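You operate a simulated robot arm through the tools that you are given. There is no shell and no other tool. Be economical: measure what you need, move in short steps, check, and stop when the job is done.

Carry out the task below with a simulated robot arm. There is one attempt and no reset: what you move stays moved.

TASK
Put the blue jug on top of the brown sheet.
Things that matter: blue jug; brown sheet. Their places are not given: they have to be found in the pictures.

It is judged by the outcome, as a careful person would: the job done as asked, and still so three seconds after it is handed in. It fails if anything else is knocked over, pushed out of place, dropped, spilled or broken.

THE ROBOT
A 7-joint arm with a two-finger parallel gripper, fixed in place. Base frame: the origin is at the foot of the arm, x ahead of it, y to its left, z up; the work surface is at about z = 0. Lengths are in mm, angles in rad, forces in N, time in s.
With the tool pointing down near the work surface it reaches from about 240 to 620 mm from the base axis. Its first joint turns from -1.152 to 1.152 rad. Payload 2.6 kg.
Tool frame: the origin (TCP) lies between the finger pads and is the grasp point; the fingertips stand 30 mm ahead of it; z points along the fingers, y is the line along which they close. The gripper opens to 94 mm. The fingers are 28 mm wide and 10 mm thick; the gripper's body (50 by 96 mm) begins 55 mm behind the TCP.
Orientation is told as [roll, pitch, yaw] about the base's x, y, z axes, in that order, counted from this pose: with the fingers straight down and closing along the base's y, the tool's x points along the base's -x, its y along +y and its z along -z.

THE INTERFACE
- The arm moves only by the tool arm_command. Its argument "motion" is a list of rows, each a list of 3 entries, a list of its own where there are three numbers: the shift along the base's x, y, z in units of 20 mm (1.0 is 20 mm), then the turn, a rotation vector about the base's x, y, z in units of 4 degrees (1.0 is 4 degrees), then the closure, from 0 (fully open) to 1 (shut). In form: [[[dx, dy, dz], [rx, ry, rz], gripper], ...]. A call has 1 to 8 rows; each row shifts and turns the commanded pose from where the row before left it. A call with a number of a shift or a turn outside -1 to 1 is refused whole. A row lasts 0.2 s, in which the tool goes at most 50 mm and 0.15 rad; a call with a longer step from one row to the next is refused whole, and so is a gripper value outside its range. A pose out of reach is approached as far as the arm can. The call stops where the force on the tool passes 40 N (or 10 N more than at its start, if that is more) or the arm is blocked; 0.2 s more then pass. The fingers move at their own pace (about 72 mm/s each) and stop on an object; they squeeze with about 37 N. The grip force told is the motor's: it shows also when the fingers shut on nothing. Time passes only in rows, and 0.2 s behind the last, so rows that do not move let the fingers close. It gives the time, the measured TCP pose, the force on the tool (base axes), the opening and the grip force at its end, in the units of the frame above (readings bear some noise), and new pictures: "views" is both (left out), scene, wrist or none.
- Cameras (640 x 400 px; columns grow to the right, rows downward): "scene" is fixed at [31.1, 431.5, 557.3]; the picture's right is [-0.80, -0.60, 0.00], its down [-0.38, 0.51, -0.77] and it looks along [0.46, -0.62, -0.63] (base axes); focal length 360 px, centre (320, 200). "wrist" rides on the gripper at [-37, 0, -58] in the tool frame; the picture's right is [0.00, -1.00, 0.00], its down [0.97, 0.00, -0.24] and it looks along [0.24, 0.00, 0.97] (tool axes); focal length 218 px, centre (320, 200).
- probe_pixels(camera, pixels): for up to 12 pixels [column, row] of the newest picture of that camera ("zoom" is the newest enlarged one), the place [x, y, z] in the base frame of the surface seen there, good to about 2 mm. No time passes.
- inspect(camera, box): a new picture of the part [left, top, right, bottom] of that camera's present view, enlarged. No time passes.
- job_done(): hands the job in; it is judged then, once.

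Work in short steps. Measure before you move; look again where a grasp or a placing could have gone wrong, and mend it. You have 60 turns and 100 pictures in all, the two below and enlarged ones among them. Open the gripper and draw the arm clear of the work before you hand the job in, unless the task says otherwise; then end with one line.

The tools are called as a command line: name --argument value ..., lists and objects as JSON in quotes. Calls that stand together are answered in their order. arm_command: Moves the arm, as the interface text tells. Its arguments: {"type":"object","properties":{"motion":{"type":"array","items":{"type":"array"}},"views":{"type":"string","enum":["both","scene","wrist","none"]}},"required":["motion"]} The other tools are called the same way: probe_pixels (camera, pixels) gives the place of the surface under pixels of a picture; inspect (camera, box) takes an enlarged picture of a part of a camera's view; job_done () hands the job in.

At the start:

```text
time_s: 0.0
ee_pos: [308.3, 163.6, 330.5]
orientation: [0.001, 0.002, 0.0]
wrist_force: [-1.4, 0.4, -0.7]
opening: 93.8
grasp_force: 0.1
```

scene: 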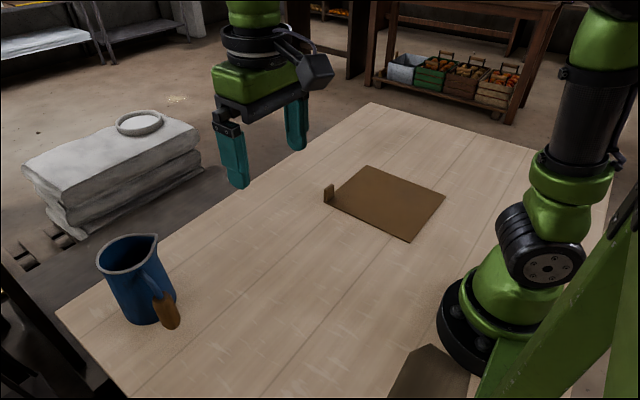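
wrist: 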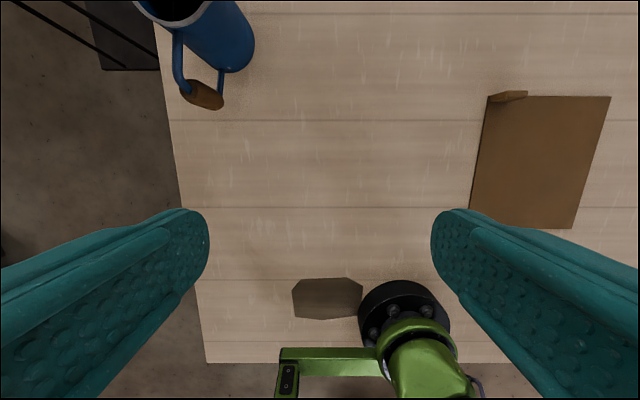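

The jug is at scene (135,280) with its handle toward (168,310), and the brown sheet is at about (388,203) with a small tab at (329,193). I'll probe both.

probe_pixels --camera "scene" --pixels '[[98, 258], [128, 238], [157, 236], [152, 260], [115, 275], [140, 322], [168, 312], [155, 280], [118, 300], [105, 270], [140, 265], [172, 292]]'

probe_pixels --camera "scene" --pixels '[[368, 167], [444, 197], [409, 241], [335, 204], [388, 203], [329, 186], [329, 198], [350, 180], [300, 250], [420, 370]]'

inspect --camera "scene" --box '[60, 210, 220, 340]'

inspect --camera "scene" --box '[300, 150, 460, 250]'

```text
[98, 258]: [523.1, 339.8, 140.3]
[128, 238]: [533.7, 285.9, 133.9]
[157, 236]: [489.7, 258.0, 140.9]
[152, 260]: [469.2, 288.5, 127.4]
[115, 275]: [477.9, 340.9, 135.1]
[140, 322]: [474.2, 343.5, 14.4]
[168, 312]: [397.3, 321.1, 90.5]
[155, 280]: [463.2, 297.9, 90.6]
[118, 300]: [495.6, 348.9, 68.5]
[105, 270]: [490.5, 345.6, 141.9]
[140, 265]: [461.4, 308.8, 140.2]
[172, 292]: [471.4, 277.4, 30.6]
```

```text
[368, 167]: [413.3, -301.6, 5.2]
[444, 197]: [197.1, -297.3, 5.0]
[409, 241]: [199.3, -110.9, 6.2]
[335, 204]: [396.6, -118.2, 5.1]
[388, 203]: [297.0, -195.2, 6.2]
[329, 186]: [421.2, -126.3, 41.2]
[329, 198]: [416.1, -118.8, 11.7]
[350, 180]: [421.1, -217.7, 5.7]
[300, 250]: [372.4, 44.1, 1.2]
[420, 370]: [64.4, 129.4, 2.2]
```

```text
3.08 times, centred on (140, 275) of scene
```

zoom: 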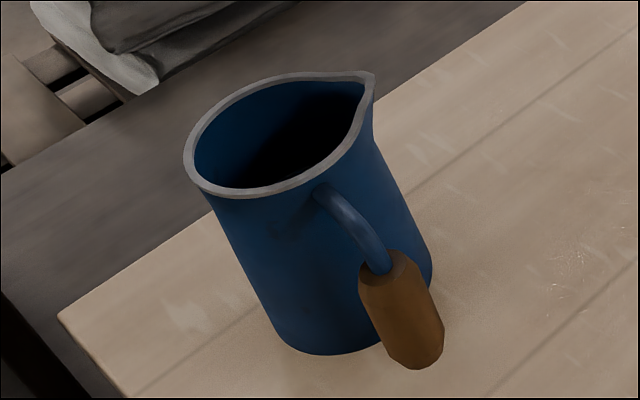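

```text
4.00 times, centred on (380, 200) of scene
```

zoom: 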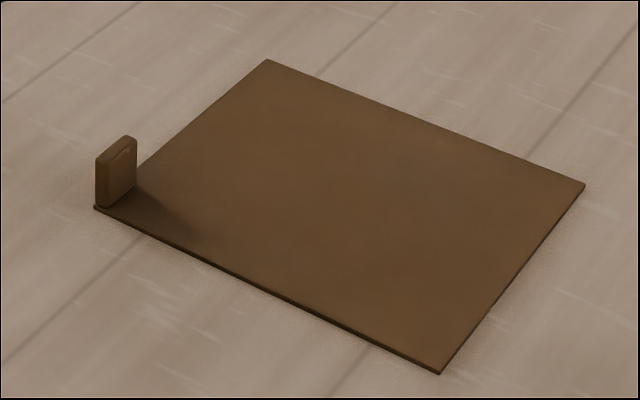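

The sheet spans x 197–420 and y −300 to −112. The jug is about 140 mm tall and 90 mm wide, centred near (507,306), with its handle toward −x and its spout toward −y. I'll move above it for a look from the wrist camera.

arm_command --motion '[[[1, 0.85, -0.1], [0, 0, 0], 0], [[1, 0.85, -0.1], [0, 0, 0], 0], [[1, 0.85, -0.1], [0, 0, 0], 0], [[1, 0.85, -0.1], [0, 0, 0], 0], [[1, 0.85, -0.1], [0, 0, 0], 0], [[1, 0.85, -0.1], [0, 0, 0], 0], [[1, 0.85, -0.1], [0, 0, 0], 0], [[1, 0.85, -0.1], [0, 0, 0], 0]]'

```text
time_s: 1.8
ee_pos: [460.7, 295.6, 312.3]
orientation: [0.0, -0.002, 0.001]
wrist_force: [-0.1, 1.0, 0.3]
opening: 93.9
grasp_force: 0.0
out of reach, approached as far as the arm can: row 8
```

scene: 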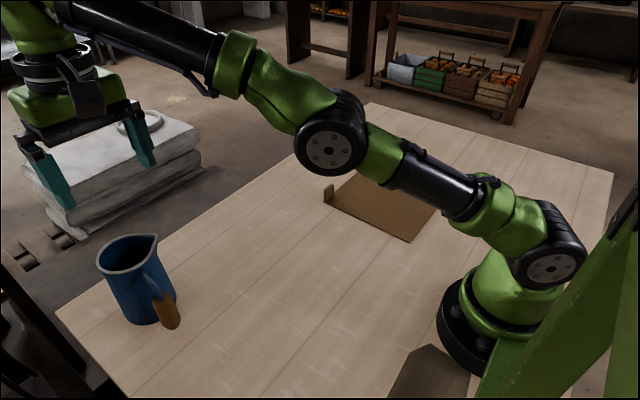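
wrist: 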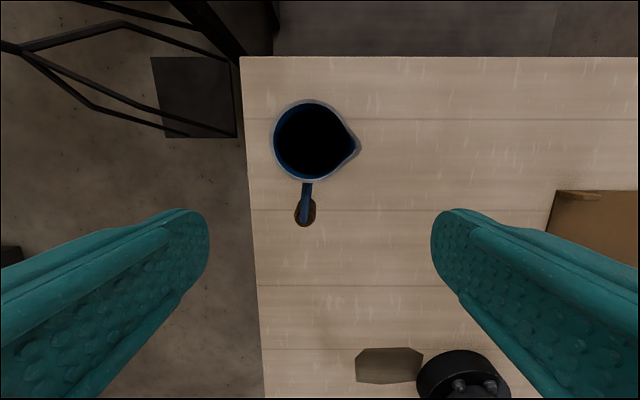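

The jug is at wrist (312,140). I'll zoom in and probe its rim and inside.

inspect --camera "wrist" --box '[250, 85, 378, 235]'

probe_pixels --camera "wrist" --pixels '[[274, 140], [312, 101], [358, 147], [310, 180], [312, 140], [285, 168], [338, 168], [305, 213], [297, 213], [315, 213], [285, 112], [340, 112]]'

```text
2.67 times, centred on (314, 160) of wrist
```

zoom: 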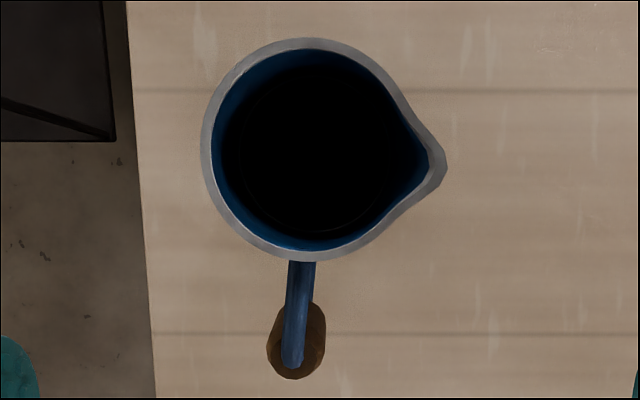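

```text
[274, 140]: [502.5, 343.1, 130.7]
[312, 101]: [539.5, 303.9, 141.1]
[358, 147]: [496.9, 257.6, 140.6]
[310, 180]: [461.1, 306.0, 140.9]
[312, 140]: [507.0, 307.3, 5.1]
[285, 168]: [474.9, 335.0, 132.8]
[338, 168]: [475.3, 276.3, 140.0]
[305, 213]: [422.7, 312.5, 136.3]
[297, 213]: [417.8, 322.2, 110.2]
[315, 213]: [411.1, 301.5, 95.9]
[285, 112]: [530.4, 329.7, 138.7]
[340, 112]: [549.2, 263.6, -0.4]
```

The jug is empty: the inside bottom is at z≈5. The rim centre is about (500,303) with outer radius 41–43 and a wall about 5 mm thick. I'll pinch the wall at the 125° side, clear of handle and spout. First I lower to z≈220, yaw +35° and partly close.

arm_command --motion '[[[0, 0, -0.6], [0, 0, 1], 0.4], [[0, 0, -0.6], [0, 0, 1], 0.5], [[0, 0, -0.6], [0, 0, 1], 0.55], [[0, 0, -0.6], [0, 0, 1], 0.55], [[0, 0, -0.6], [0, 0, 1], 0.55], [[0, 0, -0.6], [0, 0, 1], 0.55], [[0, 0, -0.6], [0, 0, 1], 0.55], [[0, 0, -0.6], [0, 0, 1], 0.55]]' --views "none"

```text
time_s: 3.6
ee_pos: [460.3, 298.4, 217.5]
orientation: [-0.001, -0.001, 0.56]
wrist_force: [-0.1, -0.1, -0.1]
opening: 42.4
grasp_force: 0.0
```

Now I shift to (476.5, 336.6), staying above the jug with the tips at about z 185.

arm_command --motion '[[[0.4, 0.9, 0], [0, 0, 0.75], 0.55], [[0.41, 1, -0.1], [0, 0, 0], 0.55], [[0, 0, 0], [0, 0, 0], 0.55]]'

```text
time_s: 4.4
ee_pos: [476.9, 334.1, 215.4]
orientation: [0.0, 0.001, 0.61]
wrist_force: [0.3, -0.2, 0.3]
opening: 42.2
grasp_force: 0.1
```

scene: 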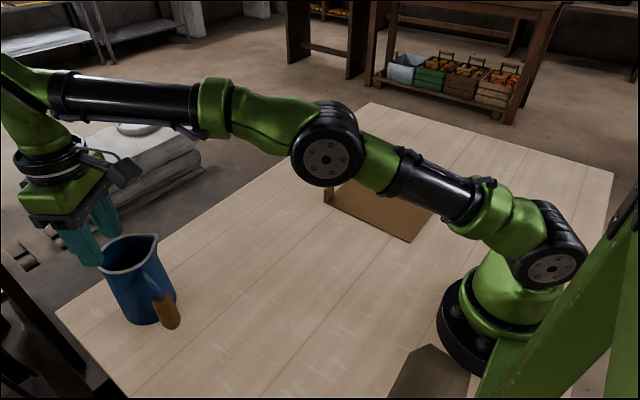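
wrist: 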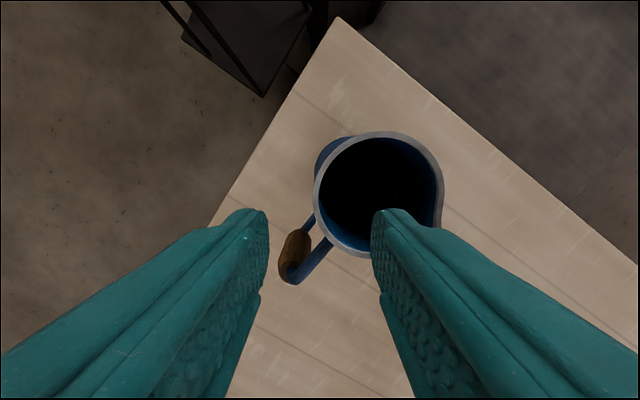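

The fingers straddle the left wall, with the rim edge at column about 317 against the centre at 320. The jug centre is about 7 mm off tangentially, so I'll correct that and descend to z≈125.

arm_command --motion '[[[0.25, 0.17, -0.5], [0, 0, 0], 0.55], [[0, 0, -0.8], [0, 0, 0], 0.55], [[0, 0, -0.8], [0, 0, 0], 0.55], [[0, 0, -0.8], [0, 0, 0], 0.55], [[0, 0, -0.8], [0, 0, 0], 0.55], [[0, 0, -0.8], [0, 0, 0], 0.55]]'

```text
time_s: 5.4
ee_pos: [483.1, 339.2, 169.3]
orientation: [0.001, -0.018, 0.607]
wrist_force: [-0.3, 0.1, 0.1]
opening: 42.0
grasp_force: 0.0
stopped in row 5: the force on the tool passed its limit (the readings are from after the stop); the commanded pose is now the measured one
```

scene: 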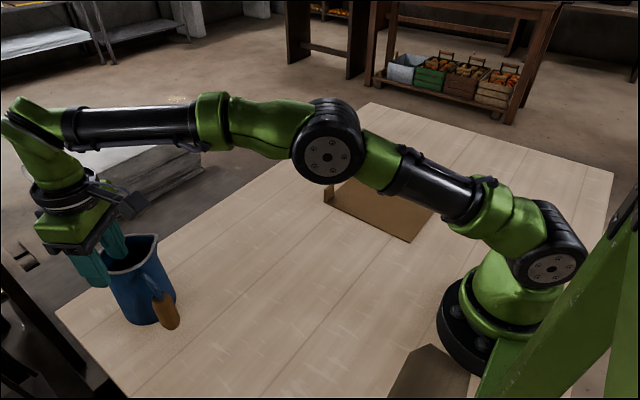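
wrist: 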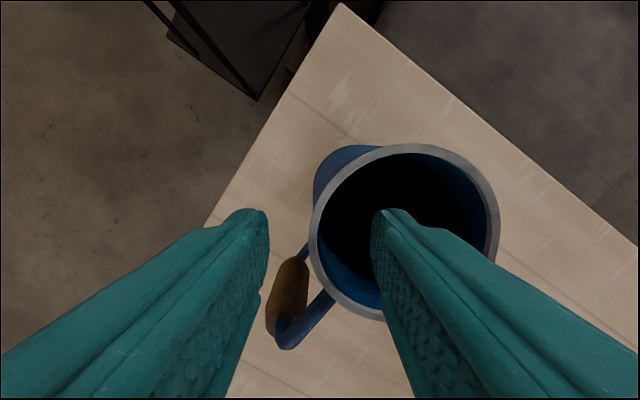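

It stopped with the tips at about z 139, level with the rim, and the force is now zero. I'll look closely at what could have touched.

inspect --camera "scene" --box '[50, 190, 210, 340]'

inspect --camera "wrist" --box '[220, 130, 520, 370]'

probe_pixels --camera "wrist" --pixels '[[312, 235], [330, 180], [330, 290], [430, 150], [494, 230], [380, 314], [288, 345], [285, 265], [350, 230], [380, 220], [390, 250], [262, 225]]'

```text
2.67 times, centred on (130, 265) of scene
```

zoom: 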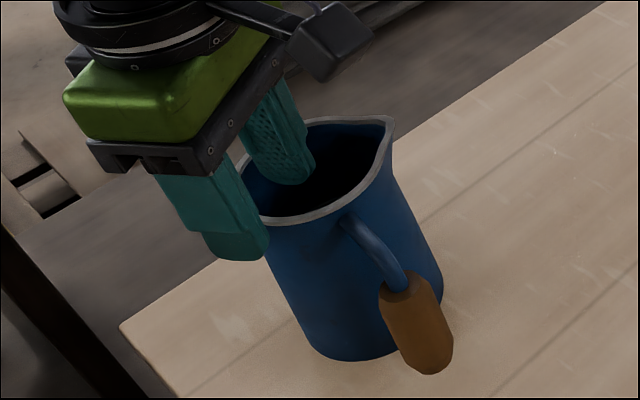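

```text
1.67 times, centred on (370, 250) of wrist
```

zoom: 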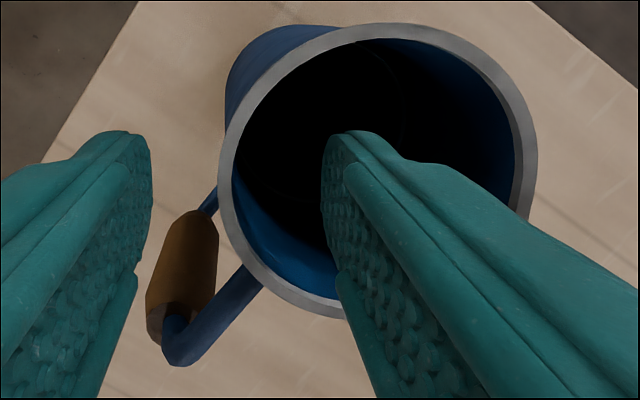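

```text
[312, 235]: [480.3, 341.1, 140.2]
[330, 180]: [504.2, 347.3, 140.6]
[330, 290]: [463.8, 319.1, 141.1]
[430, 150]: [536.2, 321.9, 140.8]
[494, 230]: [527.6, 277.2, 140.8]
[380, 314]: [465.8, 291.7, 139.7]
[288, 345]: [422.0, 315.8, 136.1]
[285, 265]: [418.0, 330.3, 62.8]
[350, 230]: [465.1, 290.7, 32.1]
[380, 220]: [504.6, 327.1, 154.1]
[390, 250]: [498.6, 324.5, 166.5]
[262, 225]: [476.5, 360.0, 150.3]
```

The jug has not moved, and the inner finger is visibly within the mouth with nothing near it. I'll test with a slow descent to see whether the contact repeats.

arm_command --motion '[[[0, 0, -0.2], [0, 0, 0], 0.55], [[0, 0, -0.2], [0, 0, 0], 0.55], [[0, 0, 0], [0, 0, 0], 0.55]]' --views "none"

```text
time_s: 6.1
ee_pos: [482.7, 338.4, 170.8]
orientation: [0.001, -0.031, 0.603]
wrist_force: [-0.1, -0.9, 3.4]
opening: 42.2
grasp_force: 0.0
stopped in row 3: the force on the tool passed its limit (the readings are from after the stop); the commanded pose is now the measured one
```

The contact repeats at rim height, so the mouth behaves as solid and an inside pinch will not work. I'll grasp across the outside instead: about 82 mm at the rim, narrower just below it, and the gripper opens to 94. I rise, open, straighten the tool and centre over (501,307), with yaw about 38° to stay between handle and spout.

arm_command --motion '[[[0, 0, 0.7], [0, 0.22, 0], 0.55], [[0, 0, 0.8], [0, 0.22, 0.4], 0.3], [[0, 0, 0.4], [0, 0, 0.46], 0], [[0.45, -0.8, 0.3], [0, 0, 0], 0], [[0.46, -0.77, 0], [0, 0, 0], 0], [[0, 0, 0], [0, 0, 0], 0], [[0, 0, 0], [0, 0, 0], 0]]'

```text
time_s: 7.7
ee_pos: [500.4, 307.4, 214.3]
orientation: [0.019, -0.004, 0.663]
wrist_force: [-0.4, -0.4, 0.2]
opening: 93.9
grasp_force: 0.0
```

scene: 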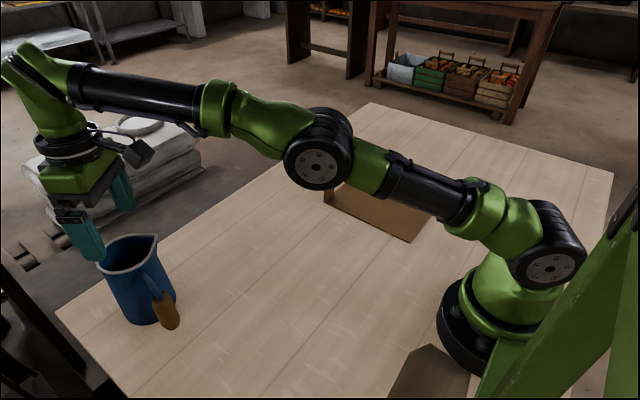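
wrist: 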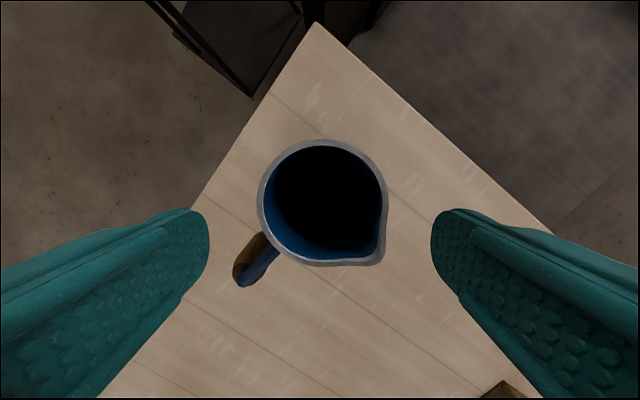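

The rim spans columns 258–388, centred at about 322, so alignment is good. I'll remove the small roll and descend to tips at about z 147 for a check.

arm_command --motion '[[[0, 0, -0.5], [-0.27, 0, 0], 0], [[0, 0, -0.6], [0, 0, 0], 0], [[0, 0, -0.7], [0, 0, 0], 0], [[0, 0, 0], [0, 0, 0], 0]]'

```text
time_s: 8.7
ee_pos: [502.0, 308.3, 178.3]
orientation: [0.004, 0.004, 0.663]
wrist_force: [-0.2, -0.3, -0.1]
opening: 94.0
grasp_force: 0.0
```

scene: 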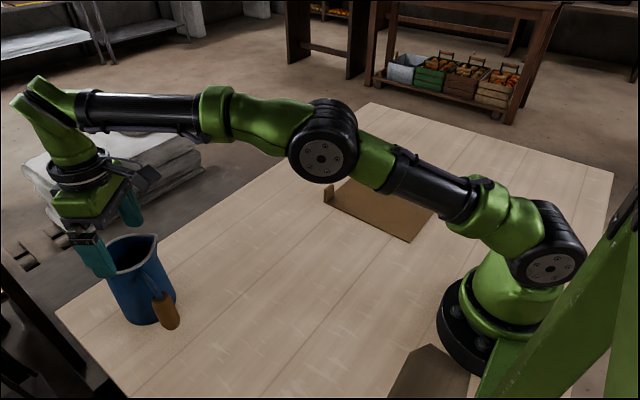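
wrist: 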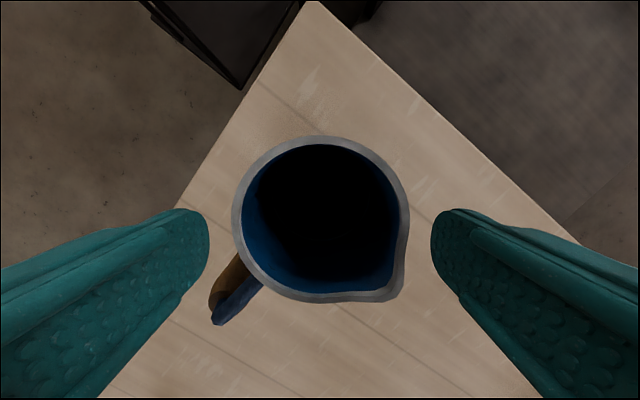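

The jug is centred between the fingers (rim 231–409, fingers at 208 and 431) and the handle is clear. I descend to TCP z≈130.

arm_command --motion '[[[0, 0, -0.5], [0, 0, 0], 0], [[0, 0, -0.5], [0, 0, 0], 0], [[0, 0, -0.5], [0, 0, 0], 0], [[0, 0, -0.5], [0, 0, 0], 0], [[0, 0, -0.4], [0, 0, 0], 0], [[0, 0, 0], [0, 0, 0], 0]]'

```text
time_s: 10.1
ee_pos: [502.5, 308.3, 130.4]
orientation: [0.005, 0.007, 0.664]
wrist_force: [0.0, 0.2, 0.0]
opening: 94.3
grasp_force: 0.1
```

scene: 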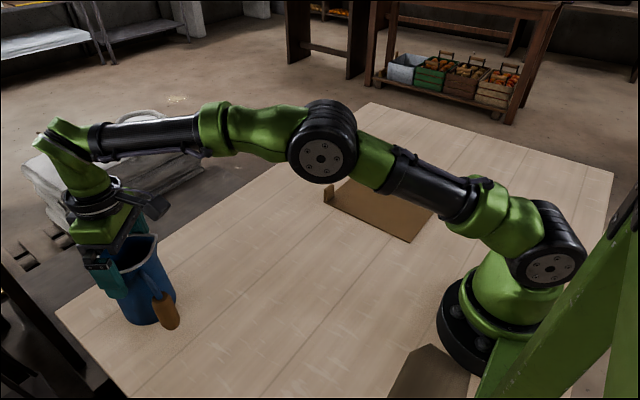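
wrist: 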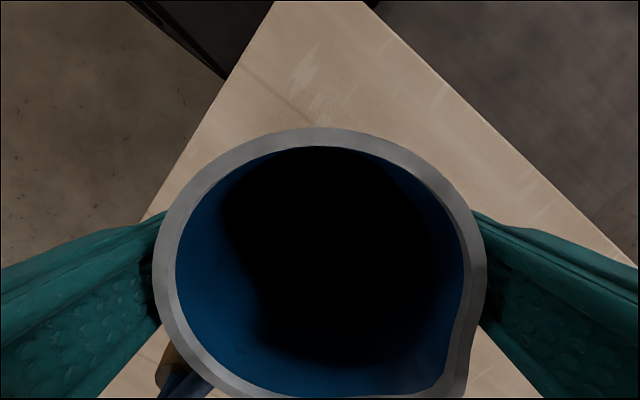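

Both fingers are outside the wall with no force. I close and wait.

arm_command --motion '[[[0, 0, 0], [0, 0, 0], 0.3], [[0, 0, 0], [0, 0, 0], 1], [[0, 0, 0], [0, 0, 0], 1], [[0, 0, 0], [0, 0, 0], 1], [[0, 0, 0], [0, 0, 0], 1]]'

```text
time_s: 11.3
ee_pos: [500.8, 308.5, 129.8]
orientation: [0.005, 0.006, 0.663]
wrist_force: [1.1, 1.0, -0.3]
opening: 82.7
grasp_force: 37.1
```

scene: 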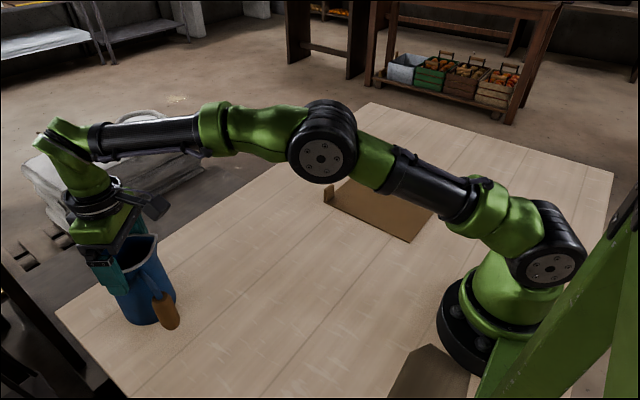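
wrist: 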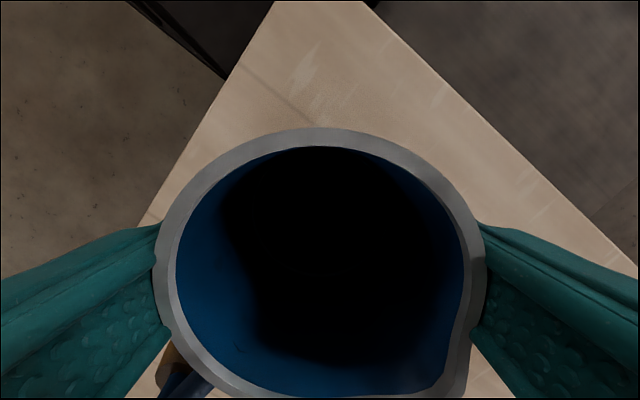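

The jug is held: opening 82.7 mm, grip 37 N. I lift slowly by 50 mm.

arm_command --motion '[[[0, 0, 0.25], [0, 0, 0], 1], [[0, 0, 0.4], [0, 0, 0], 1], [[0, 0, 0.5], [0, 0, 0], 1], [[0, 0, 0.5], [0, 0, 0], 1], [[0, 0, 0.5], [0, 0, 0], 1], [[0, 0, 0.4], [0, 0, 0], 1], [[0, 0, 0], [0, 0, 0], 1]]'

```text
time_s: 12.9
ee_pos: [500.8, 308.0, 181.0]
orientation: [0.005, 0.007, 0.664]
wrist_force: [0.2, 0.2, -3.2]
opening: 82.8
grasp_force: 37.0
```

scene: 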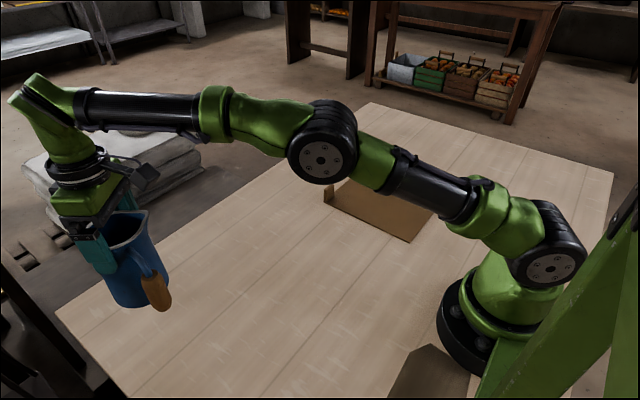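
wrist: 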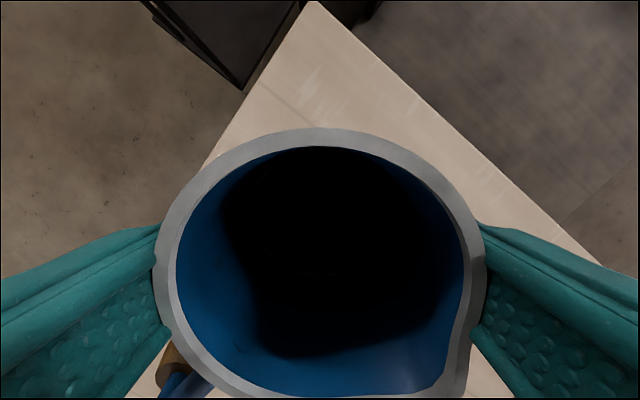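

The lift is clean, with about 3 N of weight and the jug upright. I now carry it toward (315,−205) while raising a bit and turning yaw back toward 0, in gentle steps.

arm_command --motion '[[[-0.2, -0.4, 0.2], [0, 0, -0.2], 1], [[-0.3, -0.8, 0.3], [0, 0, -0.4], 1], [[-0.36, -1, 0.3], [0, 0, -0.4], 1], [[-0.36, -1, 0.2], [0, 0, -0.4], 1], [[-0.36, -1, 0], [0, 0, -0.4], 1], [[-0.36, -1, 0], [0, 0, -0.4], 1], [[-0.36, -1, 0], [0, 0, -0.4], 1], [[-0.36, -1, 0], [0, 0, -0.4], 1]]' --views "scene"

arm_command --motion '[[[-0.36, -1, 0], [0, 0, -0.4], 1], [[-0.36, -1, 0], [0, 0, -0.4], 1], [[-0.36, -1, 0], [0, 0, -0.4], 1], [[-0.36, -1, 0], [0, 0, -0.4], 1], [[-0.36, -1, 0], [0, 0, -0.4], 1], [[-0.36, -1, 0], [0, 0, -0.4], 1], [[-0.36, -1, 0], [0, 0, -0.4], 1], [[-0.36, -1, 0], [0, 0, -0.4], 1]]' --views "scene"

```text
time_s: 14.7
ee_pos: [447.6, 163.6, 200.2]
orientation: [0.004, 0.006, 0.453]
wrist_force: [0.6, 0.6, -3.2]
opening: 82.8
grasp_force: 37.0
```

scene: 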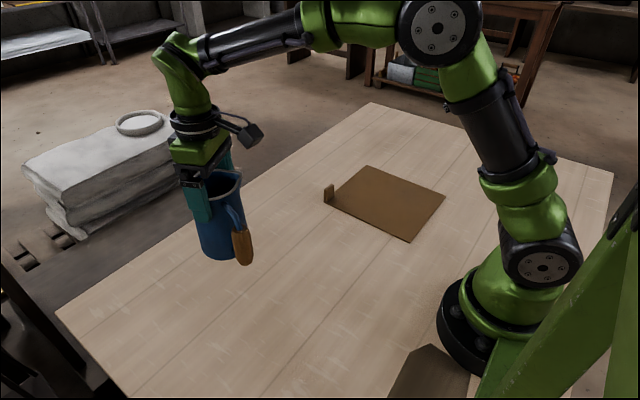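

```text
time_s: 16.5
ee_pos: [390.4, 4.9, 202.0]
orientation: [0.006, 0.006, 0.231]
wrist_force: [0.7, -0.9, -2.9]
opening: 83.0
grasp_force: 36.5
```

scene: 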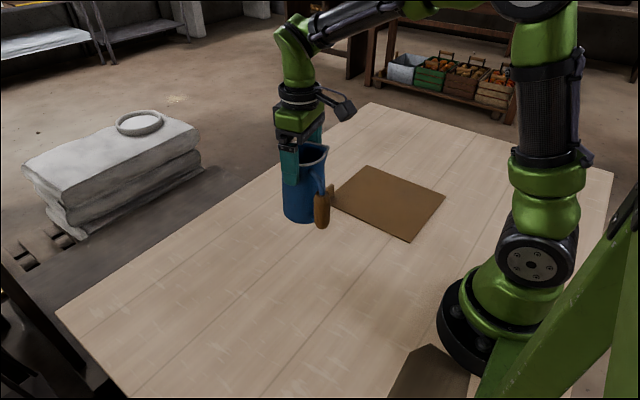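

The carry is stable. I continue to the sheet centre.

arm_command --motion '[[[-0.36, -1, 0], [0, 0, -0.4], 1], [[-0.36, -1, 0], [0, 0, -0.4], 1], [[-0.36, -1, 0], [0, 0, -0.4], 1], [[-0.36, -1, 0], [0, 0, -0.4], 1], [[-0.36, -1, 0], [0, 0, -0.4], 1], [[-0.36, -1, 0], [0, 0, -0.4], 1], [[-0.36, -1, 0], [0, 0, -0.2], 1], [[-0.36, -0.9, 0], [0, 0, 0], 1]]' --views "none"

arm_command --motion '[[[-0.36, -0.8, 0], [0, 0, 0], 1], [[-0.3, -0.6, 0], [0, 0, 0], 1], [[-0.2, -0.4, 0], [0, 0, 0], 1], [[0, 0, 0], [0, 0, 0], 1], [[0, 0, 0], [0, 0, 0], 1]]'

```text
time_s: 18.3
ee_pos: [333.3, -155.9, 201.2]
orientation: [0.006, 0.007, 0.047]
wrist_force: [-0.6, 0.2, -3.1]
opening: 82.8
grasp_force: 36.6
```

```text
time_s: 19.5
ee_pos: [314.8, -192.1, 199.5]
orientation: [0.007, 0.007, 0.049]
wrist_force: [-0.9, 0.0, -3.0]
opening: 82.9
grasp_force: 37.1
```

scene: 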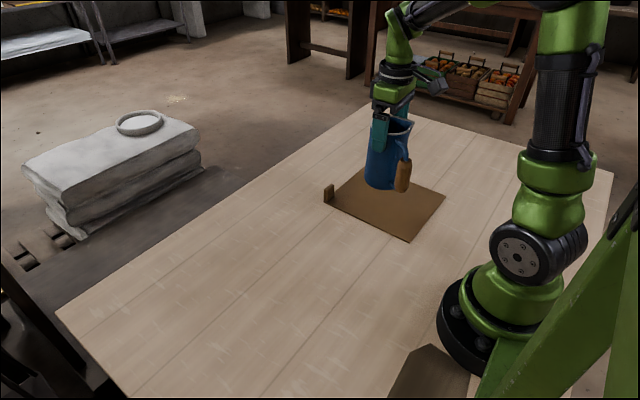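
wrist: 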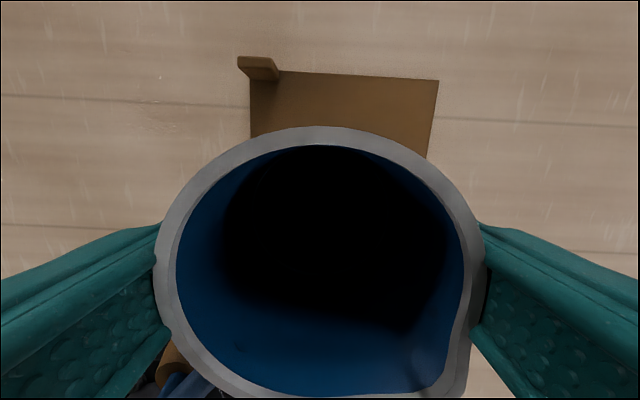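

The jug is over the sheet. I shift another −13 mm in y and lower to just above contact, which I expect at TCP z≈135.

arm_command --motion '[[[0, -0.35, -0.3], [0, 0, 0], 1], [[0, -0.3, -0.5], [0, 0, 0], 1], [[0, 0, -0.6], [0, 0, 0], 1], [[0, 0, -0.6], [0, 0, 0], 1], [[0, 0, -0.5], [0, 0, 0], 1], [[0, 0, -0.3], [0, 0, 0], 1], [[0, 0, -0.1], [0, 0, 0], 1], [[0, 0, 0], [0, 0, 0], 1]]' --views "scene"

```text
time_s: 21.3
ee_pos: [314.7, -203.1, 143.2]
orientation: [0.005, 0.007, 0.049]
wrist_force: [0.6, -0.2, -3.3]
opening: 82.8
grasp_force: 36.9
```

scene: 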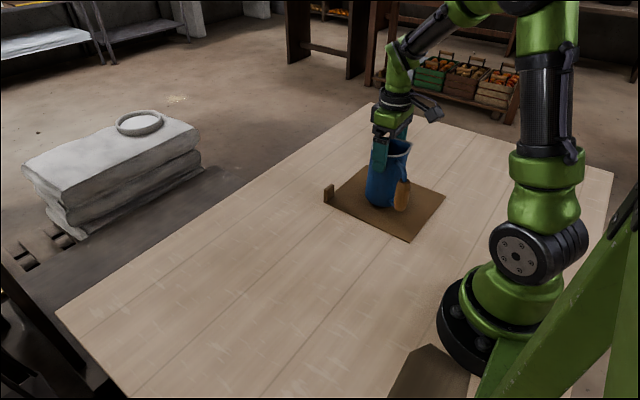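

The jug is a few mm above the sheet, with its weight still on the tool. I lower gently.

arm_command --motion '[[[0, 0, -0.15], [0, 0, 0], 1], [[0, 0, -0.1], [0, 0, 0], 1], [[0, 0, -0.1], [0, 0, 0], 1], [[0, 0, 0], [0, 0, 0], 1]]' --views "none"

```text
time_s: 22.3
ee_pos: [315.2, -203.1, 135.5]
orientation: [0.005, 0.007, 0.049]
wrist_force: [0.4, -0.7, -3.5]
opening: 82.6
grasp_force: 36.9
```

The weight is still on the tool at z 135.5, so I go down in 1 mm steps.

arm_command --motion '[[[0, 0, -0.06], [0, 0, 0], 1], [[0, 0, -0.06], [0, 0, 0], 1], [[0, 0, 0], [0, 0, 0], 1]]' --views "none"

```text
time_s: 23.1
ee_pos: [315.8, -203.7, 134.1]
orientation: [0.005, 0.005, 0.048]
wrist_force: [-3.2, 1.4, 7.6]
opening: 82.6
grasp_force: 36.9
```

The force has turned to +7.6 N, so the jug is resting on the sheet. I ease up 1 mm and release.

arm_command --motion '[[[0, 0, 0.04], [0, 0, 0], 1], [[0, 0, 0], [0, 0, 0], 0.5], [[0, 0, 0], [0, 0, 0], 0], [[0, 0, 0], [0, 0, 0], 0], [[0, 0, 0], [0, 0, 0], 0]]'

```text
time_s: 24.3
ee_pos: [315.5, -202.5, 134.0]
orientation: [0.005, 0.008, 0.048]
wrist_force: [0.2, -0.2, 0.4]
opening: 93.8
grasp_force: 0.2
```

scene: 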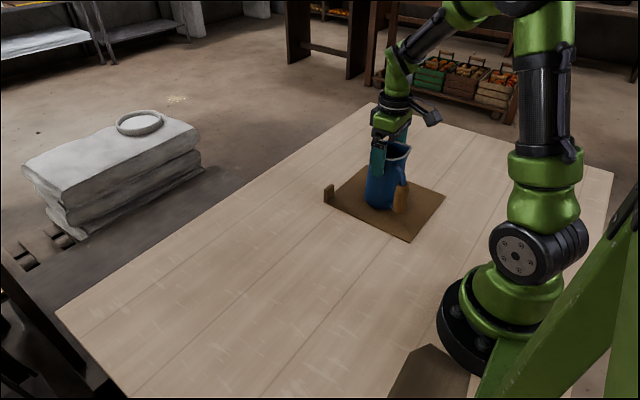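
wrist: 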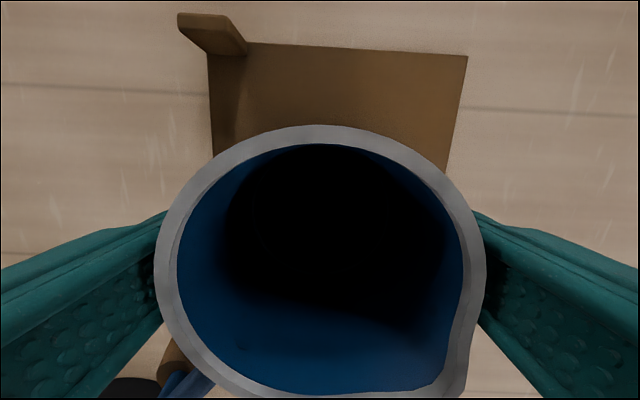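

The jug stands released and the fingers are clear on both sides. I rise straight up.

arm_command --motion '[[[0, 0, 0.3], [0, 0, 0], 0], [[0, 0, 0.5], [0, 0, 0], 0], [[0, 0, 0.7], [0, 0, 0], 0], [[0, 0, 1], [0, 0, 0], 0], [[0, 0, 1], [0, 0, 0], 0], [[0, 0, 1], [0, 0, 0], 0], [[0, 0, 1], [0, 0, 0], 0], [[0, 0, 1], [0, 0, 0], 0]]' --views "none"

arm_command --motion '[[[0.2, 1, 0.2], [0, 0, 0], 0], [[0.2, 1, 0], [0, 0, 0], 0], [[0.2, 1, 0], [0, 0, 0], 0], [[0.2, 1, 0], [0, 0, 0], 0], [[0.2, 1, 0], [0, 0, 0], 0], [[0.2, 1, 0], [0, 0, 0], 0], [[0.2, 1, 0], [0, 0, 0], 0], [[0.2, 1, 0], [0, 0, 0], 0]]'

inspect --camera "scene" --box '[310, 120, 470, 250]'

```text
time_s: 26.1
ee_pos: [316.9, -205.1, 265.4]
orientation: [0.004, 0.005, 0.049]
wrist_force: [-0.6, -0.7, -0.2]
opening: 94.0
grasp_force: 0.0
```

```text
time_s: 27.9
ee_pos: [348.3, -43.0, 268.0]
orientation: [0.005, 0.008, 0.048]
wrist_force: [-0.8, 0.7, 0.3]
opening: 93.8
grasp_force: 0.0
```

scene: 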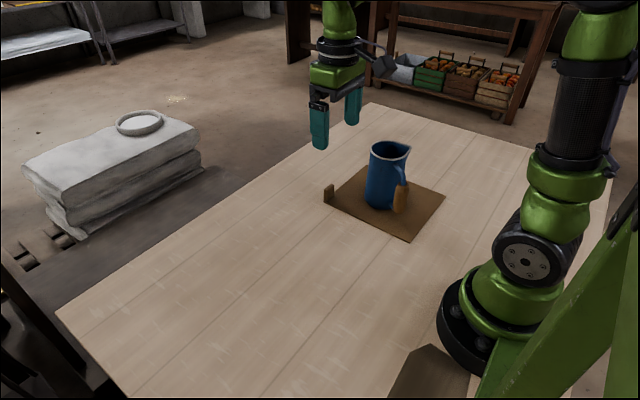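
wrist: 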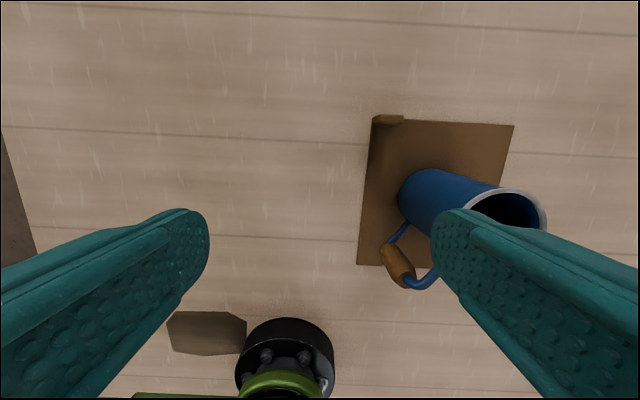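

```text
3.08 times, centred on (390, 185) of scene
```

zoom: 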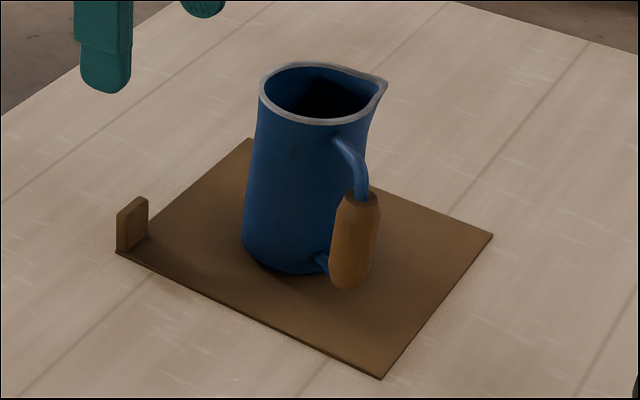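

The jug stands upright in the middle of the sheet, the sheet has not moved, and the arm is clear. I hand it in.

job_done

```text
The job is handed in.
```

The blue jug is standing upright near the middle of the brown sheet, with the gripper open and the arm drawn clear.
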